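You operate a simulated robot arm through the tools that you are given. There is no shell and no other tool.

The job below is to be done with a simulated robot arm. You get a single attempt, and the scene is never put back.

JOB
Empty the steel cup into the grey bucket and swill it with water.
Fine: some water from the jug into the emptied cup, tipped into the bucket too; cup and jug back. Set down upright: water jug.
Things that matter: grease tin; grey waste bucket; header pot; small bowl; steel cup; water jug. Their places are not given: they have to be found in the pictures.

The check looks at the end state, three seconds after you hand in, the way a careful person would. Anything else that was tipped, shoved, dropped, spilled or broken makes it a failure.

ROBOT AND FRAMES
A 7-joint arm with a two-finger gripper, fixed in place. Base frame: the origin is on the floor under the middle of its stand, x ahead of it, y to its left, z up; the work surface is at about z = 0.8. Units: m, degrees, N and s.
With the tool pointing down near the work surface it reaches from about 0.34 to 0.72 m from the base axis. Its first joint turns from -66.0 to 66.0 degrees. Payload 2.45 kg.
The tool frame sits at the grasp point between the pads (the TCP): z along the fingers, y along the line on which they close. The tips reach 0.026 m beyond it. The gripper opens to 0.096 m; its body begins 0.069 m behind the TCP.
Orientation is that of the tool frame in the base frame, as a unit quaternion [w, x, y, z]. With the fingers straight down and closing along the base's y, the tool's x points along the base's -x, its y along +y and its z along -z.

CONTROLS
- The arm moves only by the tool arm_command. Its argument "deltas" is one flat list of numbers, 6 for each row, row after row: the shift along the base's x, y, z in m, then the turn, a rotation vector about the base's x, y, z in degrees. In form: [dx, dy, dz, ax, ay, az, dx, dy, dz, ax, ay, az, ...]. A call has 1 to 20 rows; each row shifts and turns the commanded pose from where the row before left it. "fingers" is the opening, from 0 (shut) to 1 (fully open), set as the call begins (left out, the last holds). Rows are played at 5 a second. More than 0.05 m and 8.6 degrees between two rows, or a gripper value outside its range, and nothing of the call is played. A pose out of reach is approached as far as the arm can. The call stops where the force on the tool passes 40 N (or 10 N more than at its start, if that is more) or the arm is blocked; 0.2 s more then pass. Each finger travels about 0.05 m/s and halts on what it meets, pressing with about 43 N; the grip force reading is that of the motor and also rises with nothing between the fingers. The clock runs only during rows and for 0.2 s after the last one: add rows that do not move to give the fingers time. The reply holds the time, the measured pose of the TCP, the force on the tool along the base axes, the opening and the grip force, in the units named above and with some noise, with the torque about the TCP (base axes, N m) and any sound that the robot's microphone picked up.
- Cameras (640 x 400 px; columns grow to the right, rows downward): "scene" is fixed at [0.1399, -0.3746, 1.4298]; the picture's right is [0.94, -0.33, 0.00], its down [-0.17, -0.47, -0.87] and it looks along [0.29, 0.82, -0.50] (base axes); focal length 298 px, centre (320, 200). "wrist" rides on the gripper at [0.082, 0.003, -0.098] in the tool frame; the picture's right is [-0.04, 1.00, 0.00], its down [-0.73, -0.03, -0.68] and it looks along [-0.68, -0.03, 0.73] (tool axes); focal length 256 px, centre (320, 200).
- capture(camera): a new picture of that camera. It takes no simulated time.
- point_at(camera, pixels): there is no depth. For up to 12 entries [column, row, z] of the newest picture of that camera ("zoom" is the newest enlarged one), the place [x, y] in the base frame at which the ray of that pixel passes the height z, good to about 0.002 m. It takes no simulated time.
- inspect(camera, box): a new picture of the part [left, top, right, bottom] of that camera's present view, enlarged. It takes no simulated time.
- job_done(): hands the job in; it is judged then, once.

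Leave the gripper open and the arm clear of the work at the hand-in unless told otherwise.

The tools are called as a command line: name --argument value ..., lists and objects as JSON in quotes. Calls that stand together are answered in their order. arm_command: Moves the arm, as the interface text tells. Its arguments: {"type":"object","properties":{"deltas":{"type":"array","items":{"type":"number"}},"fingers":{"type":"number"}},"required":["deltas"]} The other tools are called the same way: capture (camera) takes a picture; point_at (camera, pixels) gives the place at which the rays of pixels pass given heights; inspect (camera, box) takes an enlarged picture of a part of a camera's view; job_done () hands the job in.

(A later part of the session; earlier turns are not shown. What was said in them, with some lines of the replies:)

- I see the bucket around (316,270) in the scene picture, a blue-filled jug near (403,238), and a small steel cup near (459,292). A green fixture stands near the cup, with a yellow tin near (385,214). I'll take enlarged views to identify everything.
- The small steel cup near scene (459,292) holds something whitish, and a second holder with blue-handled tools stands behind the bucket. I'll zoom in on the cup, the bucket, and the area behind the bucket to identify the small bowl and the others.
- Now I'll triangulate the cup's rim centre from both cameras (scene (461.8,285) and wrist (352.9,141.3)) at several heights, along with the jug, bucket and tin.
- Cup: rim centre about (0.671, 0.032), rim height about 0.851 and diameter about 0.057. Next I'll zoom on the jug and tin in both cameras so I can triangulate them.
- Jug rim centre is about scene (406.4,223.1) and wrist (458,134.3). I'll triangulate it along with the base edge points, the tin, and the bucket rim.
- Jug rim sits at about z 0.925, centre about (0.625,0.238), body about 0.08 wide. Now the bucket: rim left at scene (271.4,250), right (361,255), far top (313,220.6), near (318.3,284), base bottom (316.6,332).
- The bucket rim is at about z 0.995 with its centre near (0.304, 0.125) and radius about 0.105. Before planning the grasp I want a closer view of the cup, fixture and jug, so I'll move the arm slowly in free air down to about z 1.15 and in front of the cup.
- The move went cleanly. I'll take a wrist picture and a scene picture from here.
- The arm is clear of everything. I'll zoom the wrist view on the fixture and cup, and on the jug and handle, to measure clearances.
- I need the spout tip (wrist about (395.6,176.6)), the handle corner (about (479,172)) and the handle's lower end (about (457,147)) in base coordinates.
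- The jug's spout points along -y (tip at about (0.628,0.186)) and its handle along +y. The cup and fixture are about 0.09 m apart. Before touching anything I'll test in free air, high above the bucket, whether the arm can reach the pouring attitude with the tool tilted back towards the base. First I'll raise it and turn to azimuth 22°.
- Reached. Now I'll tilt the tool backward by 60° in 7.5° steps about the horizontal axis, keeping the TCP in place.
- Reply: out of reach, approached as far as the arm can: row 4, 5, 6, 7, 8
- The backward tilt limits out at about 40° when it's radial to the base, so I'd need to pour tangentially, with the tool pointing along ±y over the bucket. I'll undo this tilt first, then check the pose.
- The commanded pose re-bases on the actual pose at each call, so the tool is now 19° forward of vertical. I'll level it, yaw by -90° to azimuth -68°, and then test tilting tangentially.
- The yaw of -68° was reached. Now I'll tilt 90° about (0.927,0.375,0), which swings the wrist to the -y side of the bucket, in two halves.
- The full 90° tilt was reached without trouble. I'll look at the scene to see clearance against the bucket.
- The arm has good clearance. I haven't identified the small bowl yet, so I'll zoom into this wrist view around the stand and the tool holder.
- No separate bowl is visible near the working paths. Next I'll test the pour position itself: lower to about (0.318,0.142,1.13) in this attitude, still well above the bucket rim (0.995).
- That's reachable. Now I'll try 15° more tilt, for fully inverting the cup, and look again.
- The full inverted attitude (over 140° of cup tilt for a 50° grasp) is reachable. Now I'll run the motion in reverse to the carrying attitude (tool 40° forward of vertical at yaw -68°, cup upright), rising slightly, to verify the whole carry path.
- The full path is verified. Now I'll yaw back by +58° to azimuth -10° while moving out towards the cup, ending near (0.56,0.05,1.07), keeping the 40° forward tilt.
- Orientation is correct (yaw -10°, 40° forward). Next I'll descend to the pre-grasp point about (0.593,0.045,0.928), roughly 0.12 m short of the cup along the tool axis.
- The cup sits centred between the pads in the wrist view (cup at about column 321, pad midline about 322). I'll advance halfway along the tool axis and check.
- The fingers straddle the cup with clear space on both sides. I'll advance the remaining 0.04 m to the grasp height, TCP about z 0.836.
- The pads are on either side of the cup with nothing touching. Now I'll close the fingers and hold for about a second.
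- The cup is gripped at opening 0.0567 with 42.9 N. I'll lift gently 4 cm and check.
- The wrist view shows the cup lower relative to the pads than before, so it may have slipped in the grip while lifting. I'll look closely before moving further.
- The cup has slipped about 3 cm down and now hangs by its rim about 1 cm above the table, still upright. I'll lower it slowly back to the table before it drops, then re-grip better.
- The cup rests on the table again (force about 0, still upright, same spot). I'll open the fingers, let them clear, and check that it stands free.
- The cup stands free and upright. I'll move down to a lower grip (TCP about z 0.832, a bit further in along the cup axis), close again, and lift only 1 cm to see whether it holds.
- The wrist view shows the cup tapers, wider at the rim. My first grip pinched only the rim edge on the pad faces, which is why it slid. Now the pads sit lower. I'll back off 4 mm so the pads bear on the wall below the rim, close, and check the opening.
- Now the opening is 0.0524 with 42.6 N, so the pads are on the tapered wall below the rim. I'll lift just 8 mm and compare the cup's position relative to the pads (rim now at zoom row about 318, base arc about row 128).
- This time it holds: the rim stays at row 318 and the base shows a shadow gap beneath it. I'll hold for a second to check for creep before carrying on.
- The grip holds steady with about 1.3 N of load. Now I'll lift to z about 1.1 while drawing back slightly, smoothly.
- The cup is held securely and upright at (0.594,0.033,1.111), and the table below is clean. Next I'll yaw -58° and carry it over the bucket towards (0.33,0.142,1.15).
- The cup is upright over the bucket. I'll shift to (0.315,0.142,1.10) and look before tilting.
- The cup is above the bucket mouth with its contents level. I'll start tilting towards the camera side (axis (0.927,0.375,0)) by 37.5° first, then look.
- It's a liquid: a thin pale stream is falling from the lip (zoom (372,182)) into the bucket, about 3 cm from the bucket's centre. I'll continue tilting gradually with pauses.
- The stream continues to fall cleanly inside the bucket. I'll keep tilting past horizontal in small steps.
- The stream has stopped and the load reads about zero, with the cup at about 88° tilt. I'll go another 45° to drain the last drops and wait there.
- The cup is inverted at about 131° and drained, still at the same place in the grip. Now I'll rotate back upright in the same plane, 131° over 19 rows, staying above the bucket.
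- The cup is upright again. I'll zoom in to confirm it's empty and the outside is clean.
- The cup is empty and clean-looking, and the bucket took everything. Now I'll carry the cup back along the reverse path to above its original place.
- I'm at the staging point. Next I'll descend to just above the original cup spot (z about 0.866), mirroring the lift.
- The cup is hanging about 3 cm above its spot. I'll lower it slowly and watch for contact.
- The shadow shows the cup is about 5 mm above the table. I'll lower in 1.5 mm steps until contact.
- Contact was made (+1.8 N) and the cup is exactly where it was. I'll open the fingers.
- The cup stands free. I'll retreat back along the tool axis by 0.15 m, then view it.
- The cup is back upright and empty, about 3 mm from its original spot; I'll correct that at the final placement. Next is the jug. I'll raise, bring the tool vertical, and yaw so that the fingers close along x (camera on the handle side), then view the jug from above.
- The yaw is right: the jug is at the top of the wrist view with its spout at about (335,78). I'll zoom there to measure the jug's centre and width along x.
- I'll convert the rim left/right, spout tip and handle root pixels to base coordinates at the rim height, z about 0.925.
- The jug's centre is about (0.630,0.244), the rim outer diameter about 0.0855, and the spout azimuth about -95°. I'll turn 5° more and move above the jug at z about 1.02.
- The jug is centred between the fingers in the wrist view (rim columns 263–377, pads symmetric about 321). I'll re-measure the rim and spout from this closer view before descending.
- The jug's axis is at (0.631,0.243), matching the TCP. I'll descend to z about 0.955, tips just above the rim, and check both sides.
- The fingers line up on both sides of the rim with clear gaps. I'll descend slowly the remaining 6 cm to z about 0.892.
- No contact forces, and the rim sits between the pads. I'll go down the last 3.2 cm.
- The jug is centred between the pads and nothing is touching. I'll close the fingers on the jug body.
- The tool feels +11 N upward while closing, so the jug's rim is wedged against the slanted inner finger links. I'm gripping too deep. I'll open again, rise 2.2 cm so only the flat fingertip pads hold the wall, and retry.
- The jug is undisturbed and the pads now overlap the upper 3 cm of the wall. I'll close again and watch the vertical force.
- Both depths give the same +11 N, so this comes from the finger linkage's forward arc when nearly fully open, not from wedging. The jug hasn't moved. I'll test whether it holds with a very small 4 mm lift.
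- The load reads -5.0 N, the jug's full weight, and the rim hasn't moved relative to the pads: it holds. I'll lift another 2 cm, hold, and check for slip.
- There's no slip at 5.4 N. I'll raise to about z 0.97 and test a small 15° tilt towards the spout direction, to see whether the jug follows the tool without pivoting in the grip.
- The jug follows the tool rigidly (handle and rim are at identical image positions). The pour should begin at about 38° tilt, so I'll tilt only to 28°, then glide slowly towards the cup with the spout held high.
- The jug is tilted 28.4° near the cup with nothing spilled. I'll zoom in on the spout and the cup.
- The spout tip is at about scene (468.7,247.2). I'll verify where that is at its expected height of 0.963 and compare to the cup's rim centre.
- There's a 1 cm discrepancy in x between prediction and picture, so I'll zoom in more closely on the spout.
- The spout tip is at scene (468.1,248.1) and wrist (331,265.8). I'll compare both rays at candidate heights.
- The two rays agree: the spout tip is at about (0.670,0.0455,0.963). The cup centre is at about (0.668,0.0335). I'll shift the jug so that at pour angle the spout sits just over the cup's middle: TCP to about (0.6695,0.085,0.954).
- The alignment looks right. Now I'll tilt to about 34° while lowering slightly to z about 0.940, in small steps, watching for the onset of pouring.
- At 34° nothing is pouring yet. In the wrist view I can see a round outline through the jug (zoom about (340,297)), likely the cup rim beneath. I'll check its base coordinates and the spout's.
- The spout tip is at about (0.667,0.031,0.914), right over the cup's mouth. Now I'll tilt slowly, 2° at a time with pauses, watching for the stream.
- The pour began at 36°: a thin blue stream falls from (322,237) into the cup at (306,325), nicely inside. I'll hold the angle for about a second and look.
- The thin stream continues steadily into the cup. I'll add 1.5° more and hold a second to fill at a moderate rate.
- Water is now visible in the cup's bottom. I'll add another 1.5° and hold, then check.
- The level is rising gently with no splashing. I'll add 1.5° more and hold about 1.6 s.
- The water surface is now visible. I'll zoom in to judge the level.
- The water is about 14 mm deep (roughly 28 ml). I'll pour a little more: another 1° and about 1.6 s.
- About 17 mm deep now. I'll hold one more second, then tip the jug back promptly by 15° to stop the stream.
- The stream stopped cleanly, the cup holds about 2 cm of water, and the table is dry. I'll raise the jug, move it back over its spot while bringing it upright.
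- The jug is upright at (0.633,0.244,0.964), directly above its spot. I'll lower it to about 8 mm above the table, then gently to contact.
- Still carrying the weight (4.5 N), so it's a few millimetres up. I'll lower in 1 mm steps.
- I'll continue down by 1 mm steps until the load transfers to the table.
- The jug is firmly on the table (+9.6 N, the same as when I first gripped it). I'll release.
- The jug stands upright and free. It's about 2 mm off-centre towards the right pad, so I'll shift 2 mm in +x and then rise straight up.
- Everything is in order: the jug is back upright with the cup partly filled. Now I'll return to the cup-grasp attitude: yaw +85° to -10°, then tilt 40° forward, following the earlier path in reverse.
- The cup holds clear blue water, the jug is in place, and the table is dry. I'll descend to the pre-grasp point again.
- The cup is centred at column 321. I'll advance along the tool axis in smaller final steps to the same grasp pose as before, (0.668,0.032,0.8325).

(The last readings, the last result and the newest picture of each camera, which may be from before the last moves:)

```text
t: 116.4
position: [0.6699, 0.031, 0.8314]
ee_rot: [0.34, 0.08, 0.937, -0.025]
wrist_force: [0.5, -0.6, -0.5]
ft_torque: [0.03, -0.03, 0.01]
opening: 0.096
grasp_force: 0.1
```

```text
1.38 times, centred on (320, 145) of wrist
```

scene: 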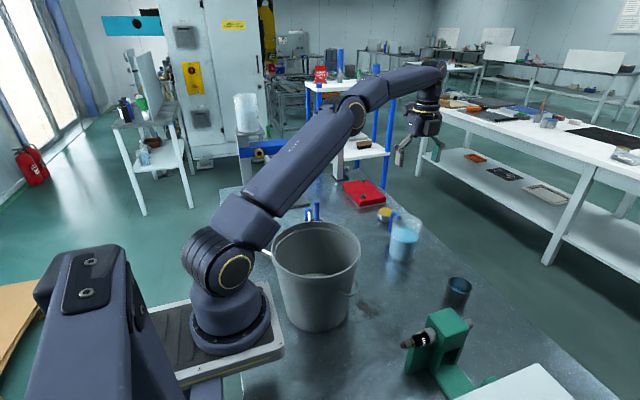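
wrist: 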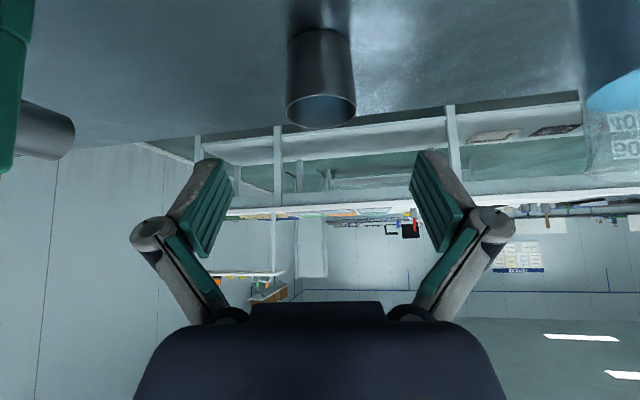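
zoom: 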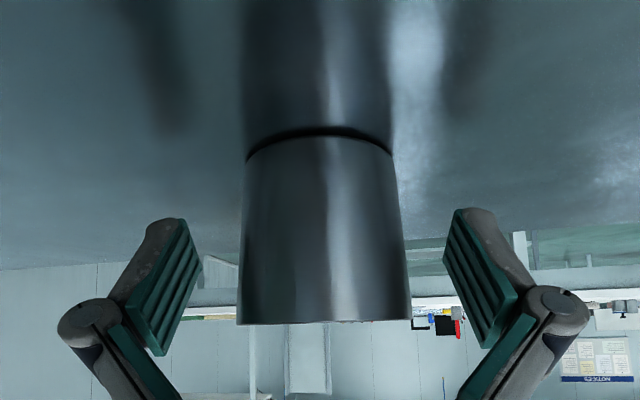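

The fingers straddle the cup. Relative to the cup I'm about 3 mm further forward than in the good grasp, so I'll back off 3 mm and close.

arm_command --deltas '[-0.003, 0.001, 0.0005, 0, 0, 0, 0, 0, 0, 0, 0, 0]'

arm_command --deltas '[0, 0, 0, 0, 0, 0, 0, 0, 0, 0, 0, 0, 0, 0, 0, 0, 0, 0, 0, 0, 0, 0, 0, 0, 0, 0, 0, 0, 0, 0, 0, 0, 0, 0, 0, 0]' --fingers 0

inspect --camera "wrist" --box '[120, 0, 520, 290]'

```text
t: 117.0
position: [0.667, 0.0317, 0.8335]
ee_rot: [0.34, 0.08, 0.937, -0.025]
wrist_force: [-0.3, 0.2, 0.0]
ft_torque: [0.02, -0.01, -0.04]
opening: 0.0958
grasp_force: 0.1
```

```text
t: 118.4
position: [0.6675, 0.0316, 0.8326]
ee_rot: [0.339, 0.079, 0.937, -0.025]
wrist_force: [-1.0, -0.2, 3.3]
ft_torque: [-0.11, 0.06, -0.03]
opening: 0.0523
grasp_force: 43.2
```

```text
1.38 times, centred on (320, 145) of wrist
```

zoom: 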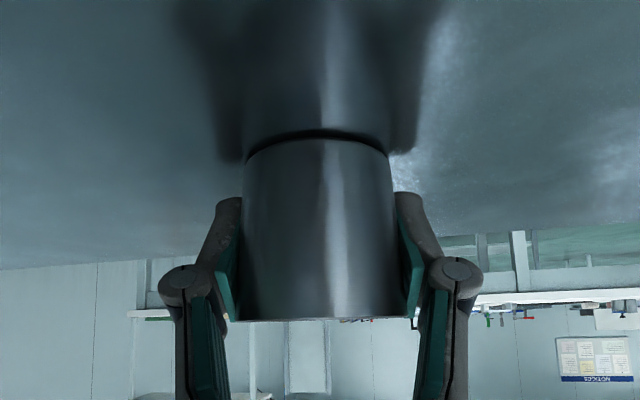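

The opening is 0.0523, the same as the earlier secure grasp. I'll lift 8 mm gently and check for slip.

arm_command --deltas '[0, 0, 0.002, 0, 0, 0, 0, 0, 0.003, 0, 0, 0, 0, 0, 0.005, 0, 0, 0, 0, 0, 0.005, 0, 0, 0, 0, 0, 0, 0, 0, 0, 0, 0, 0, 0, 0, 0]'

inspect --camera "wrist" --box '[120, 0, 520, 290]'

```text
t: 119.8
position: [0.667, 0.0338, 0.8478]
ee_rot: [0.339, 0.08, 0.937, -0.025]
wrist_force: [0.3, 0.4, -0.7]
ft_torque: [0.01, 0.02, -0.01]
opening: 0.0523
grasp_force: 42.8
```

```text
1.38 times, centred on (320, 145) of wrist
```

zoom: 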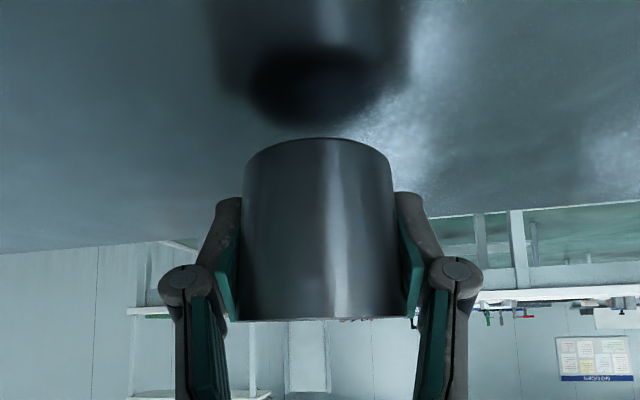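

The cup lifts securely. I'll raise it to z about 1.11 along the same smooth path as before.

arm_command --deltas '[-0.003, 0, 0.012, 0, 0, 0, -0.006, 0, 0.022, 0, 0, 0, -0.008, 0, 0.03, 0, 0, 0, -0.01, 0, 0.03, 0, 0, 0, -0.01, 0, 0.03, 0, 0, 0, -0.01, 0, 0.03, 0, 0, 0, -0.01, 0, 0.03, 0, 0, 0, -0.008, 0, 0.03, 0, 0, 0, -0.006, 0, 0.03, 0, 0, 0, -0.003, 0, 0.015, 0, 0, 0, 0, 0, 0, 0, 0, 0]'

capture --camera "scene"

```text
t: 122.2
position: [0.5939, 0.0321, 1.1071]
ee_rot: [0.34, 0.08, 0.937, -0.024]
wrist_force: [-0.1, 0.0, -0.5]
ft_torque: [0.03, 0.01, -0.02]
opening: 0.0524
grasp_force: 43.2
```

```text
taken
```

scene: 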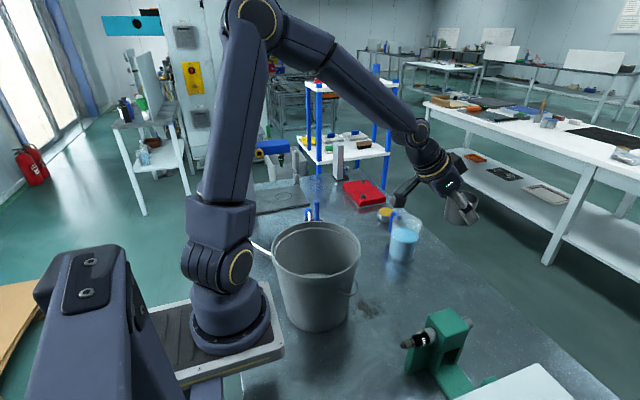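

All good. I'll carry it over the bucket with the same yaw and translation as the first time.

arm_command --deltas '[-0.01, 0.004, 0.005, 0, 0, -2.5, -0.018, 0.008, 0.005, 0, 0, -4, -0.022, 0.009, 0.005, 0, 0, -4.8, -0.022, 0.009, 0.005, 0, 0, -4.8, -0.022, 0.009, 0.005, 0, 0, -4.8, -0.022, 0.009, 0.005, 0, 0, -4.8, -0.022, 0.009, 0.005, 0, 0, -4.8, -0.022, 0.009, 0.005, 0, 0, -4.8, -0.022, 0.009, 0, 0, 0, -4.8, -0.022, 0.009, 0, 0, 0, -4.8, -0.022, 0.009, 0, 0, 0, -4.8, -0.022, 0.009, 0, 0, 0, -4.8, -0.012, 0.005, 0, 0, 0, -3.5, 0, 0, 0, 0, 0, 0]'

arm_command --deltas '[-0.005, 0.001, -0.012, 0, 0, 0, -0.006, 0.001, -0.014, 0, 0, 0, -0.006, 0.001, -0.014, 0, 0, 0, -0.004, 0, -0.006, 0, 0, 0, 0, 0, 0, 0, 0, 0]'

inspect --camera "scene" --box '[230, 140, 390, 300]'

```text
t: 125.2
position: [0.3326, 0.1399, 1.1477]
ee_rot: [0.285, 0.525, 0.78, -0.187]
wrist_force: [0.1, -0.8, -1.6]
ft_torque: [-0.02, -0.01, 0.02]
opening: 0.0524
grasp_force: 43.0
```

```text
t: 126.4
position: [0.3121, 0.1434, 1.1002]
ee_rot: [0.285, 0.524, 0.78, -0.186]
wrist_force: [0.0, -0.2, -0.7]
ft_torque: [-0.03, -0.01, -0.02]
opening: 0.0523
grasp_force: 43.0
```

```text
2.50 times, centred on (310, 220) of scene
```

zoom: 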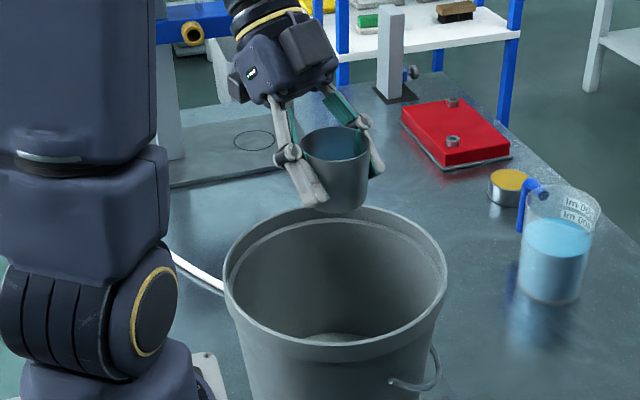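

The cup with its rinse water is above the bucket. I'll rock it gently about both axes (±12°) over the bucket to swill the walls, well short of spilling.

arm_command --deltas '[0, 0, 0, 5.56, 2.25, 0, 0, 0, 0, 5.56, 2.25, 0, 0, 0, 0, -5.56, -2.25, 0, 0, 0, 0, -5.56, -2.25, 0, 0, 0, 0, 2.25, -5.56, 0, 0, 0, 0, 2.25, -5.56, 0, 0, 0, 0, -2.25, 5.56, 0, 0, 0, 0, -2.25, 5.56, 0, 0, 0, 0, -2.25, 5.56, 0, 0, 0, 0, -2.25, 5.56, 0, 0, 0, 0, 2.25, -5.56, 0, 0, 0, 0, 2.25, -5.56, 0, 0, 0, 0, -4.6, -1.9, 0, 0, 0, 0, -4.6, -1.9, 0, 0, 0, 0, 4.6, 1.9, 0, 0, 0, 0, 4.6, 1.9, 0, 0, 0, 0, 0, 0, 0]'

inspect --camera "scene" --box '[230, 140, 390, 300]'

```text
t: 130.0
position: [0.3114, 0.1436, 1.1006]
ee_rot: [0.284, 0.524, 0.781, -0.186]
wrist_force: [-0.8, 0.5, -0.2]
ft_torque: [0.02, 0.0, 0.01]
opening: 0.0525
grasp_force: 42.9
```

```text
2.50 times, centred on (310, 220) of scene
```

zoom: 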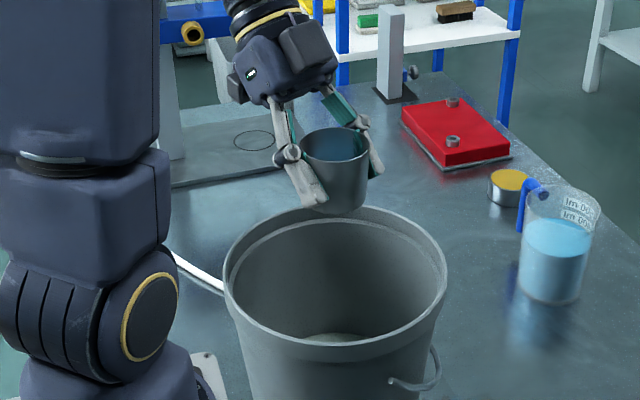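

The swill is done with no spill. Now I'll tip the rinse water into the bucket, as before: 55° first, then look.

arm_command --deltas '[0, 0, 0, 4.64, 1.88, 0, 0, 0, 0, 6.95, 2.81, 0, 0, 0, 0, 6.95, 2.81, 0, 0, 0, 0, 6.95, 2.81, 0, 0, 0, 0, 6.95, 2.81, 0, 0, 0, 0, 5, 2.02, 0, 0, 0, 0, 3.7, 1.5, 0, 0, 0, 0, 3.7, 1.5, 0, 0, 0, 0, 3.7, 1.5, 0, 0, 0, 0, 0, 0, 0]'

inspect --camera "scene" --box '[230, 140, 390, 300]'

```text
t: 132.2
position: [0.3109, 0.143, 1.1004]
ee_rot: [-0.09, 0.557, 0.823, 0.066]
wrist_force: [0.3, -0.8, -0.5]
ft_torque: [-0.04, 0.04, 0.02]
opening: 0.0519
grasp_force: 43.1
```

```text
2.50 times, centred on (310, 220) of scene
```

zoom: 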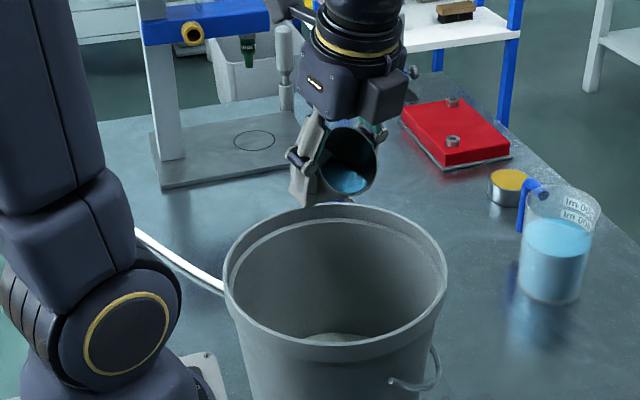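

The water is about to reach the lip. I'll continue tilting slowly.

arm_command --deltas '[0, 0, 0, 3.0, 1.21, 0, 0, 0, 0, 3.0, 1.21, 0, 0, 0, 0, 3.0, 1.21, 0, 0, 0, 0, 0, 0, 0]'

inspect --camera "scene" --box '[230, 140, 390, 300]'

```text
t: 133.2
position: [0.3123, 0.1433, 1.1006]
ee_rot: [-0.159, 0.549, 0.813, 0.111]
wrist_force: [0.1, 0.5, -1.3]
ft_torque: [-0.07, 0.02, 0.0]
opening: 0.0521
grasp_force: 43.3
```

```text
2.50 times, centred on (310, 220) of scene
```

zoom: 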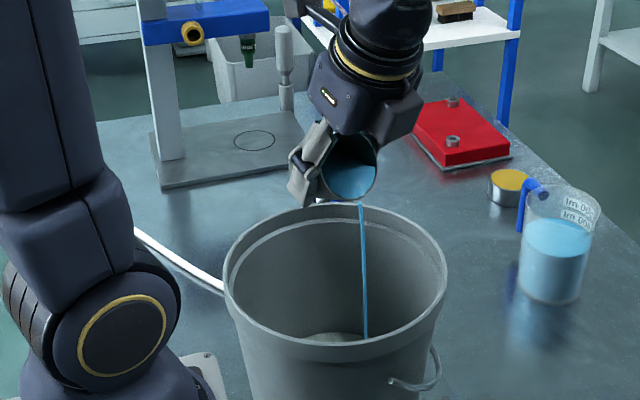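

The rinse water streams cleanly into the bucket. I'll continue tilting in small steps through horizontal.

arm_command --deltas '[0, 0, 0, 0, 0, 0, 0, 0, 0, 3.0, 1.21, 0, 0, 0, 0, 3.0, 1.21, 0, 0, 0, 0, 0, 0, 0, 0, 0, 0, 3.7, 1.5, 0, 0, 0, 0, 3.7, 1.5, 0, 0, 0, 0, 0, 0, 0, 0, 0, 0, 3.7, 1.5, 0, 0, 0, 0, 3.7, 1.5, 0, 0, 0, 0, 0, 0, 0, 0, 0, 0, 0, 0, 0]'

inspect --camera "scene" --box '[230, 140, 390, 300]'

```text
t: 135.6
position: [0.3123, 0.1422, 1.1007]
ee_rot: [-0.314, 0.518, 0.766, 0.216]
wrist_force: [0.8, -0.2, 0.0]
ft_torque: [-0.04, 0.02, -0.02]
opening: 0.0527
grasp_force: 42.5
```

```text
2.50 times, centred on (310, 220) of scene
```

zoom: 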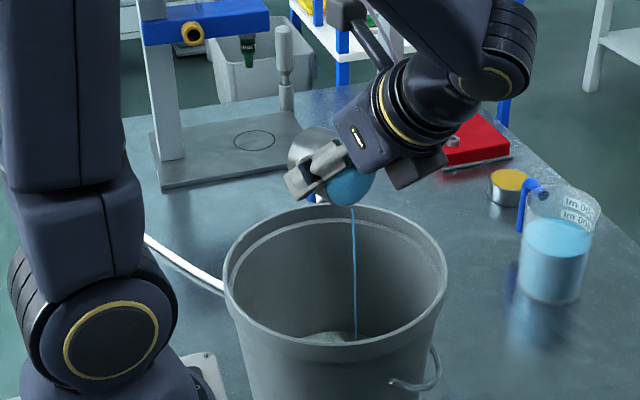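

Still draining. I'll tilt on to about 135° total, then hold for two seconds to drip out.

arm_command --deltas '[0, 0, 0, 3.7, 1.5, 0, 0, 0, 0, 3.7, 1.5, 0, 0, 0, 0, 0, 0, 0, 0, 0, 0, 5, 2.02, 0, 0, 0, 0, 5, 2.02, 0, 0, 0, 0, 5, 2.02, 0, 0, 0, 0, 5, 2.02, 0, 0, 0, 0, 5, 2.02, 0, 0, 0, 0, 5, 2.02, 0, 0, 0, 0, 5, 2.02, 0, 0, 0, 0, 5, 2.02, 0, 0, 0, 0, 0, 0, 0, 0, 0, 0, 0, 0, 0, 0, 0, 0, 0, 0, 0, 0, 0, 0, 0, 0, 0, 0, 0, 0, 0, 0, 0, 0, 0, 0, 0, 0, 0, 0, 0, 0, 0, 0, 0, 0, 0, 0, 0, 0, 0, 0, 0]'

inspect --camera "scene" --box '[230, 140, 390, 300]'

```text
refused: deltas must hold 6 numbers for each row
```

```text
2.50 times, centred on (310, 220) of scene
```

zoom: 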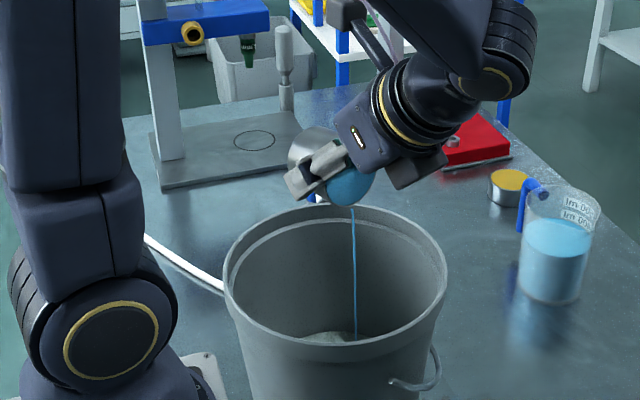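

The call was refused because I miscounted the numbers, and nothing moved. I'll repeat with a correct count: 11 tilt rows here, then a hold in the next call.

arm_command --deltas '[0, 0, 0, 3.7, 1.5, 0, 0, 0, 0, 3.7, 1.5, 0, 0, 0, 0, 0, 0, 0, 0, 0, 0, 5, 2.02, 0, 0, 0, 0, 5, 2.02, 0, 0, 0, 0, 5, 2.02, 0, 0, 0, 0, 5, 2.02, 0, 0, 0, 0, 5, 2.02, 0, 0, 0, 0, 5, 2.02, 0, 0, 0, 0, 5, 2.02, 0, 0, 0, 0, 5, 2.02, 0]'

arm_command --deltas '[0, 0, 0, 0, 0, 0, 0, 0, 0, 0, 0, 0, 0, 0, 0, 0, 0, 0, 0, 0, 0, 0, 0, 0, 0, 0, 0, 0, 0, 0, 0, 0, 0, 0, 0, 0, 0, 0, 0, 0, 0, 0, 0, 0, 0, 0, 0, 0]'

inspect --camera "scene" --box '[230, 140, 390, 300]'

```text
t: 138.0
position: [0.3128, 0.1433, 1.1009]
ee_rot: [0.614, -0.378, -0.553, -0.418]
wrist_force: [-0.5, 0.9, -0.9]
ft_torque: [0.03, -0.02, 0.0]
opening: 0.0522
grasp_force: 43.5
```

```text
t: 139.8
position: [0.3119, 0.1432, 1.1007]
ee_rot: [0.614, -0.378, -0.554, -0.417]
wrist_force: [-0.7, 0.4, -0.6]
ft_torque: [0.0, 0.03, 0.01]
opening: 0.0522
grasp_force: 42.9
```

```text
2.50 times, centred on (310, 220) of scene
```

zoom: 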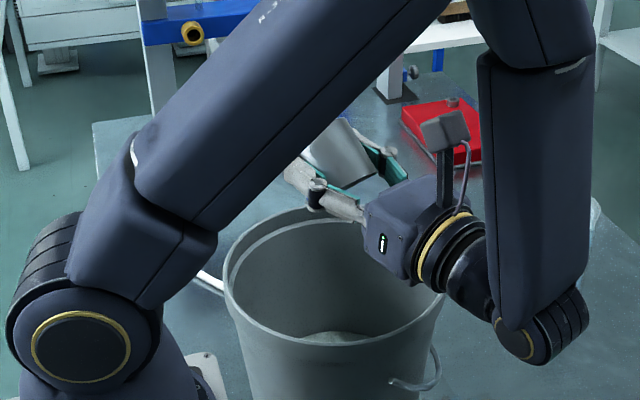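

Drained. I'll bring the cup back upright, -135.5° in 20 equal steps.

arm_command --deltas '[0, 0, 0.002, -6.28, -2.54, 0, 0, 0, 0.002, -6.28, -2.54, 0, 0, 0, 0.002, -6.28, -2.54, 0, 0, 0, 0.002, -6.28, -2.54, 0, 0, 0, 0.002, -6.28, -2.54, 0, 0, 0, 0.002, -6.28, -2.54, 0, 0, 0, 0.002, -6.28, -2.54, 0, 0, 0, 0.002, -6.28, -2.54, 0, 0, 0, 0.002, -6.28, -2.54, 0, 0, 0, 0.002, -6.28, -2.54, 0, 0, 0, 0.002, -6.28, -2.54, 0, 0, 0, 0.002, -6.28, -2.54, 0, 0, 0, 0.002, -6.28, -2.54, 0, 0, 0, 0.002, -6.28, -2.54, 0, 0, 0, 0.002, -6.28, -2.54, 0, 0, 0, 0.002, -6.28, -2.54, 0, 0, 0, 0.002, -6.28, -2.54, 0, 0, 0, 0.002, -6.28, -2.54, 0, 0, 0, 0.002, -6.28, -2.54, 0, 0, 0, 0.002, -6.28, -2.54, 0]'

inspect --camera "scene" --box '[280, 140, 360, 210]'

inspect --camera "scene" --box '[260, 210, 380, 340]'

```text
t: 144.0
position: [0.3124, 0.1436, 1.1408]
ee_rot: [0.285, 0.525, 0.78, -0.186]
wrist_force: [-0.1, 0.3, 0.2]
ft_torque: [0.02, -0.01, 0.0]
opening: 0.0525
grasp_force: 42.7
```

```text
5.71 times, centred on (320, 175) of scene
```

zoom: 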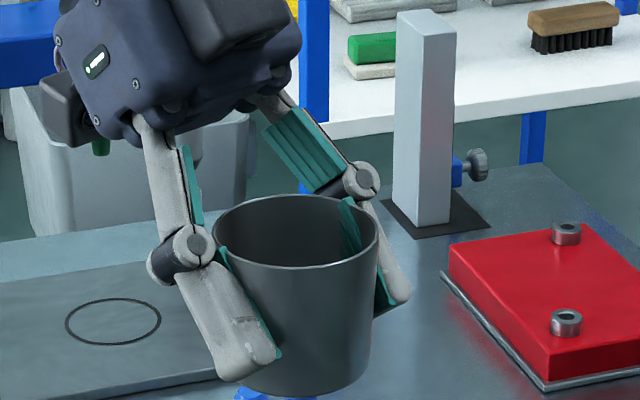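

```text
3.08 times, centred on (320, 275) of scene
```

zoom: 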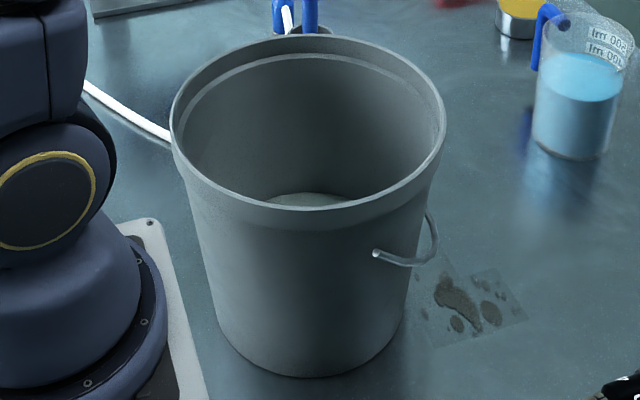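

The cup is empty and clean, and the bucket area is unchanged. I'll carry the cup back to the staging point.

arm_command --deltas '[0.01, -0.004, 0, 0, 0, 2.5, 0.02, -0.008, 0, 0, 0, 4, 0.0235, -0.0093, 0, 0, 0, 4.8, 0.0235, -0.0093, 0, 0, 0, 4.8, 0.0235, -0.0093, 0, 0, 0, 4.8, 0.0235, -0.0093, 0, 0, 0, 4.8, 0.0235, -0.0093, 0, 0, 0, 4.8, 0.0235, -0.0093, 0, 0, 0, 4.8, 0.0235, -0.0093, -0.006, 0, 0, 4.8, 0.0235, -0.0093, -0.006, 0, 0, 4.8, 0.0235, -0.0093, -0.006, 0, 0, 4.8, 0.0235, -0.0093, -0.006, 0, 0, 4.8, 0.017, -0.007, -0.005, 0, 0, 3.5, 0, 0, 0, 0, 0, 0]'

```text
t: 147.0
position: [0.5941, 0.0307, 1.1124]
ee_rot: [0.338, 0.079, 0.937, -0.024]
wrist_force: [0.6, 0.4, -0.6]
ft_torque: [0.03, -0.02, 0.04]
opening: 0.0525
grasp_force: 43.0
```

I'm at the staging point with the cup level. Next I'll descend to about 3 cm above its original spot.

arm_command --deltas '[0.004, 0, -0.012, 0, 0, 0, 0.008, 0, -0.025, 0, 0, 0, 0.0095, 0, -0.03, 0, 0, 0, 0.0095, 0, -0.03, 0, 0, 0, 0.0095, 0, -0.03, 0, 0, 0, 0.0095, 0, -0.03, 0, 0, 0, 0.0095, 0, -0.03, 0, 0, 0, 0.0095, 0, -0.03, 0, 0, 0, 0.0065, 0, -0.02, 0, 0, 0, 0.002, 0, -0.01, 0, 0, 0, 0, 0, 0, 0, 0, 0]'

inspect --camera "scene" --box '[400, 220, 520, 330]'

```text
t: 149.4
position: [0.6704, 0.0312, 0.8642]
ee_rot: [0.338, 0.081, 0.937, -0.025]
wrist_force: [-1.1, 0.3, -0.7]
ft_torque: [0.01, -0.02, 0.0]
opening: 0.0523
grasp_force: 43.4
```

```text
3.64 times, centred on (460, 275) of scene
```

zoom: 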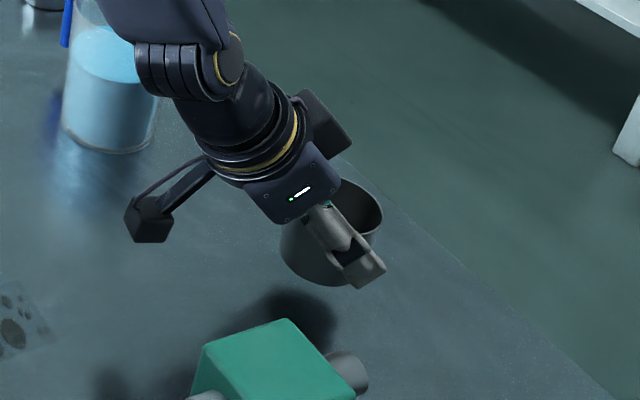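

I'll lower slowly towards the table: to about 4 mm above first, then in small steps.

arm_command --deltas '[0, 0, -0.007, 0, 0, 0, 0, 0, -0.008, 0, 0, 0, 0, 0, -0.006, 0, 0, 0, 0, 0, -0.005, 0, 0, 0, 0, 0, 0, 0, 0, 0]'

arm_command --deltas '[0, 0, -0.002, 0, 0, 0, 0, 0, -0.001, 0, 0, 0, 0, 0, 0, 0, 0, 0]'

arm_command --deltas '[0, 0, -0.001, 0, 0, 0, 0, 0, 0, 0, 0, 0]'

inspect --camera "scene" --box '[430, 250, 490, 315]'

```text
t: 150.6
position: [0.6717, 0.0315, 0.8386]
ee_rot: [0.338, 0.08, 0.937, -0.025]
wrist_force: [0.4, -0.7, -0.9]
ft_torque: [0.04, 0.03, -0.01]
opening: 0.0524
grasp_force: 43.2
```

```text
t: 151.4
position: [0.671, 0.0304, 0.8359]
ee_rot: [0.338, 0.08, 0.938, -0.025]
wrist_force: [0.8, -1.1, -1.1]
ft_torque: [0.01, 0.02, -0.03]
opening: 0.0523
grasp_force: 43.0
```

```text
t: 152.0
position: [0.671, 0.0295, 0.8349]
ee_rot: [0.338, 0.08, 0.938, -0.024]
wrist_force: [-0.8, -0.1, -1.0]
ft_torque: [0.0, -0.02, -0.02]
opening: 0.0525
grasp_force: 43.3
```

```text
6.15 times, centred on (460, 282) of scene
```

zoom: 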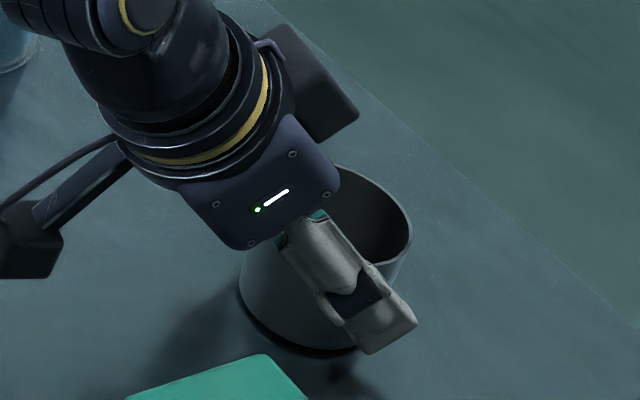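

Almost down, and about 2 mm right of the original outline, so I'll trim -2 mm in x while taking the last 1–2 mm down.

arm_command --deltas '[-0.002, 0.001, 0, 0, 0, 0, 0, 0, -0.001, 0, 0, 0, 0, 0, 0, 0, 0, 0]'

arm_command --deltas '[0, 0, -0.001, 0, 0, 0, 0, 0, 0, 0, 0, 0]'

inspect --camera "scene" --box '[430, 250, 490, 315]'

inspect --camera "wrist" --box '[120, 0, 520, 290]'

```text
t: 152.8
position: [0.6699, 0.0328, 0.8347]
ee_rot: [0.339, 0.08, 0.937, -0.025]
wrist_force: [0.2, 0.0, 1.4]
ft_torque: [0.02, 0.0, 0.03]
opening: 0.0525
grasp_force: 43.2
```

```text
t: 153.4
position: [0.67, 0.0319, 0.8335]
ee_rot: [0.34, 0.081, 0.937, -0.024]
wrist_force: [-3.6, 0.6, 13.8]
ft_torque: [-0.09, -0.07, -0.03]
opening: 0.0525
grasp_force: 42.3
```

```text
6.15 times, centred on (460, 282) of scene
```

zoom: 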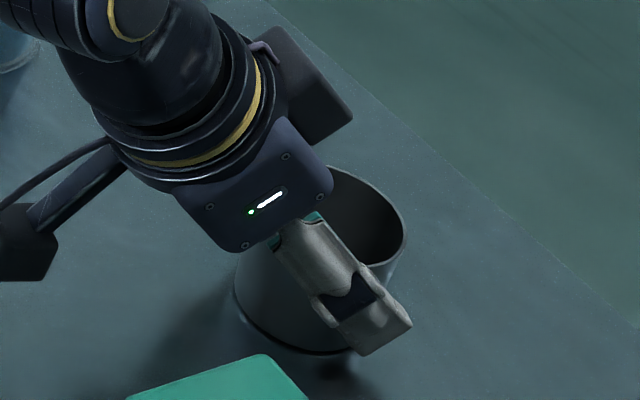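

```text
1.38 times, centred on (320, 145) of wrist
```

zoom: 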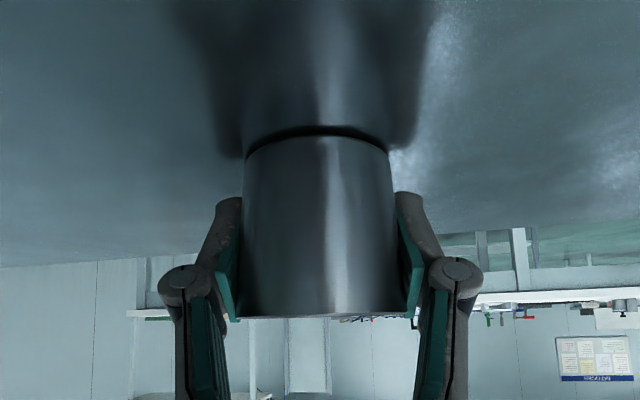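

The cup is on the table, pressing a bit firmly (13.8 N), and its outline matches the original position. I'll relax by 0.8 mm, then open the fingers.

arm_command --deltas '[0, 0, 0.0008, 0, 0, 0, 0, 0, 0, 0, 0, 0]'

arm_command --deltas '[0, 0, 0, 0, 0, 0, 0, 0, 0, 0, 0, 0, 0, 0, 0, 0, 0, 0, 0, 0, 0, 0, 0, 0, 0, 0, 0, 0, 0, 0]' --fingers 1

inspect --camera "wrist" --box '[120, 0, 520, 290]'

```text
t: 154.0
position: [0.6697, 0.0297, 0.8338]
ee_rot: [0.339, 0.08, 0.937, -0.025]
wrist_force: [2.7, -1.0, 8.5]
ft_torque: [-0.09, -0.24, 0.0]
opening: 0.0522
grasp_force: 42.3
```

```text
t: 155.2
position: [0.669, 0.0316, 0.8332]
ee_rot: [0.338, 0.079, 0.937, -0.024]
wrist_force: [0.3, -0.6, -0.6]
ft_torque: [0.02, 0.01, 0.03]
opening: 0.0961
grasp_force: 0.0
```

```text
1.38 times, centred on (320, 145) of wrist
```

zoom: 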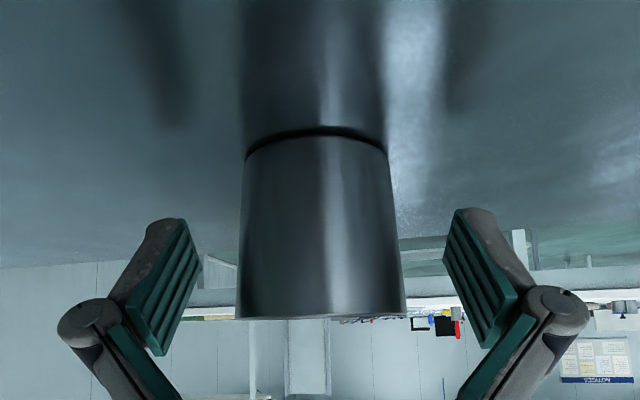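

The cup stands free and upright. I'll retreat along the tool axis and up, clear of everything.

arm_command --deltas '[-0.0095, 0.0017, 0.0115, 0, 0, 0, -0.016, 0.0028, 0.019, 0, 0, 0, -0.019, 0.0034, 0.023, 0, 0, 0, -0.019, 0.0034, 0.023, 0, 0, 0, -0.019, 0.0034, 0.023, 0, 0, 0, -0.013, 0.002, 0.023, 0, 0, 0, 0, 0, 0.03, 0, 0, 0, 0, 0, 0.03, 0, 0, 0, 0, 0, 0.03, 0, 0, 0, 0, 0, 0.03, 1.16, 6.57, 0, -0.01, 0, 0.03, 1.16, 6.57, 0, -0.01, 0, 0.03, 1.16, 6.57, 0, -0.01, -0.01, 0.03, 1.16, 6.57, 0, -0.01, -0.01, 0.03, 1.16, 6.57, 0, -0.01, -0.01, 0.03, 1.16, 6.57, 0, 0, 0, 0, 0, 0, 0]' --fingers 1

capture --camera "scene"

capture --camera "wrist"

inspect --camera "scene" --box '[430, 265, 490, 315]'

inspect --camera "scene" --box '[350, 190, 500, 320]'

```text
t: 158.6
position: [0.5249, 0.0182, 1.2268]
ee_rot: [-0.003, 0.087, 0.996, 0.006]
wrist_force: [-1.3, -0.4, -0.5]
ft_torque: [0.0, 0.03, -0.03]
opening: 0.0962
grasp_force: 0.0
```

```text
taken
```

scene: 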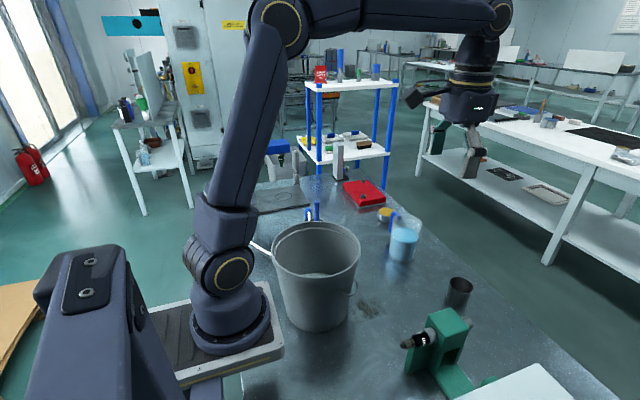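

```text
taken
```

wrist: 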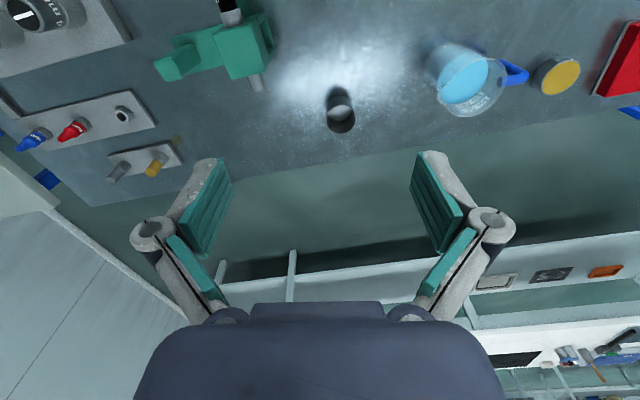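

```text
8.00 times, centred on (460, 290) of scene
```

zoom: 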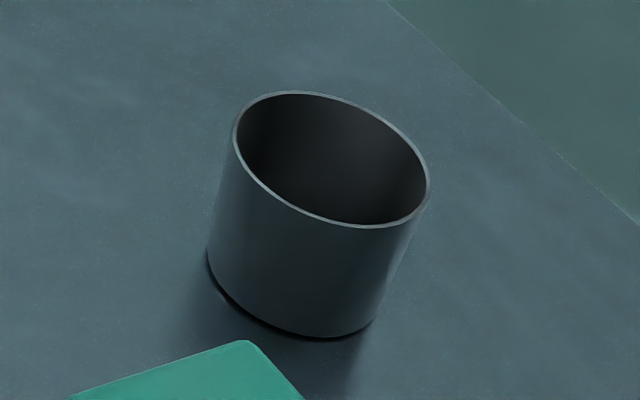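

```text
3.08 times, centred on (425, 255) of scene
```

zoom: 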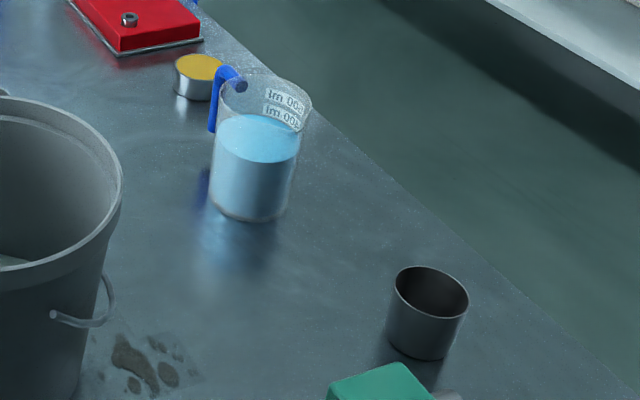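

The cup is back at its original place, and the jug stands upright. I'll look down into the cup from the wrist camera to confirm it's empty and clean.

inspect --camera "wrist" --box '[300, 80, 380, 140]'

inspect --camera "wrist" --box '[250, 0, 640, 140]'

```text
6.67 times, centred on (340, 110) of wrist
```

zoom: 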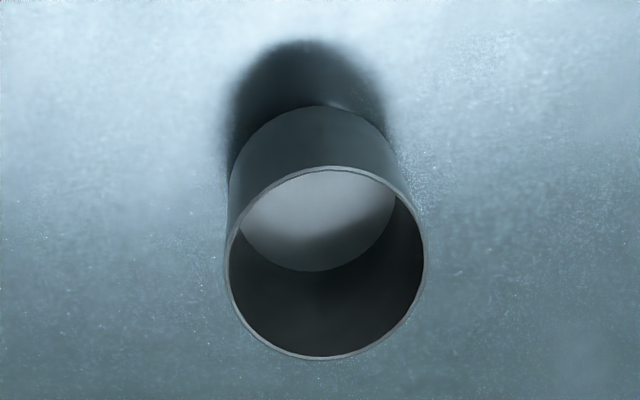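

```text
1.64 times, centred on (445, 70) of wrist
```

zoom: 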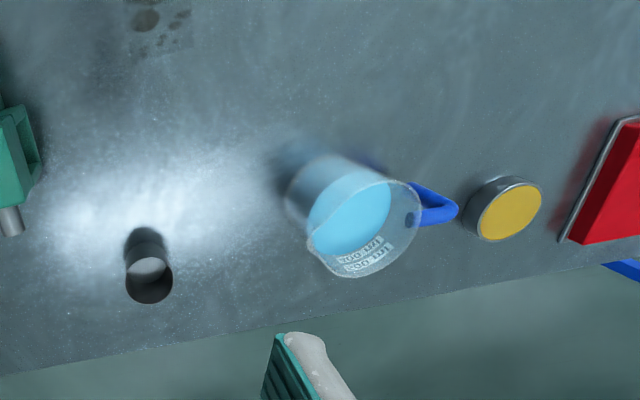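

The cup is empty with a clean bare bottom. The jug is upright in its place with water left, the tin, fixture and bucket are undisturbed, and the table is dry. The gripper is open and the arm is clear at z 1.23, so I'll hand in the job.

job_done

```text
The job is handed in.
```

The steel cup has been emptied into the grey bucket, rinsed with water from the jug, and tipped into the bucket again. I've handed the job in.

- **Cup:** it is back in its original place, upright and empty. The last pictures show a bare, clean bottom. On the first grasp it slipped about 3 cm in the grip. I set it down upright straight away, gripped lower, and nothing spilled.
- **Jug:** it is back upright in its place with most of its water. I poured an estimated 40 ml into the cup, rocked the cup gently over the bucket to swill it, then tipped it out.
- **Surroundings:** I saw no spills on the table. The grease tin, the green fixture and the bucket look as they did at the start. The brown stain beside the bucket was there from the beginning.
- **Not found:** I could not pick out the small bowl in any picture, so I can't confirm its state directly. The arm touched nothing unexpected that I could see or feel.

The gripper is open and the arm is clear of the work.
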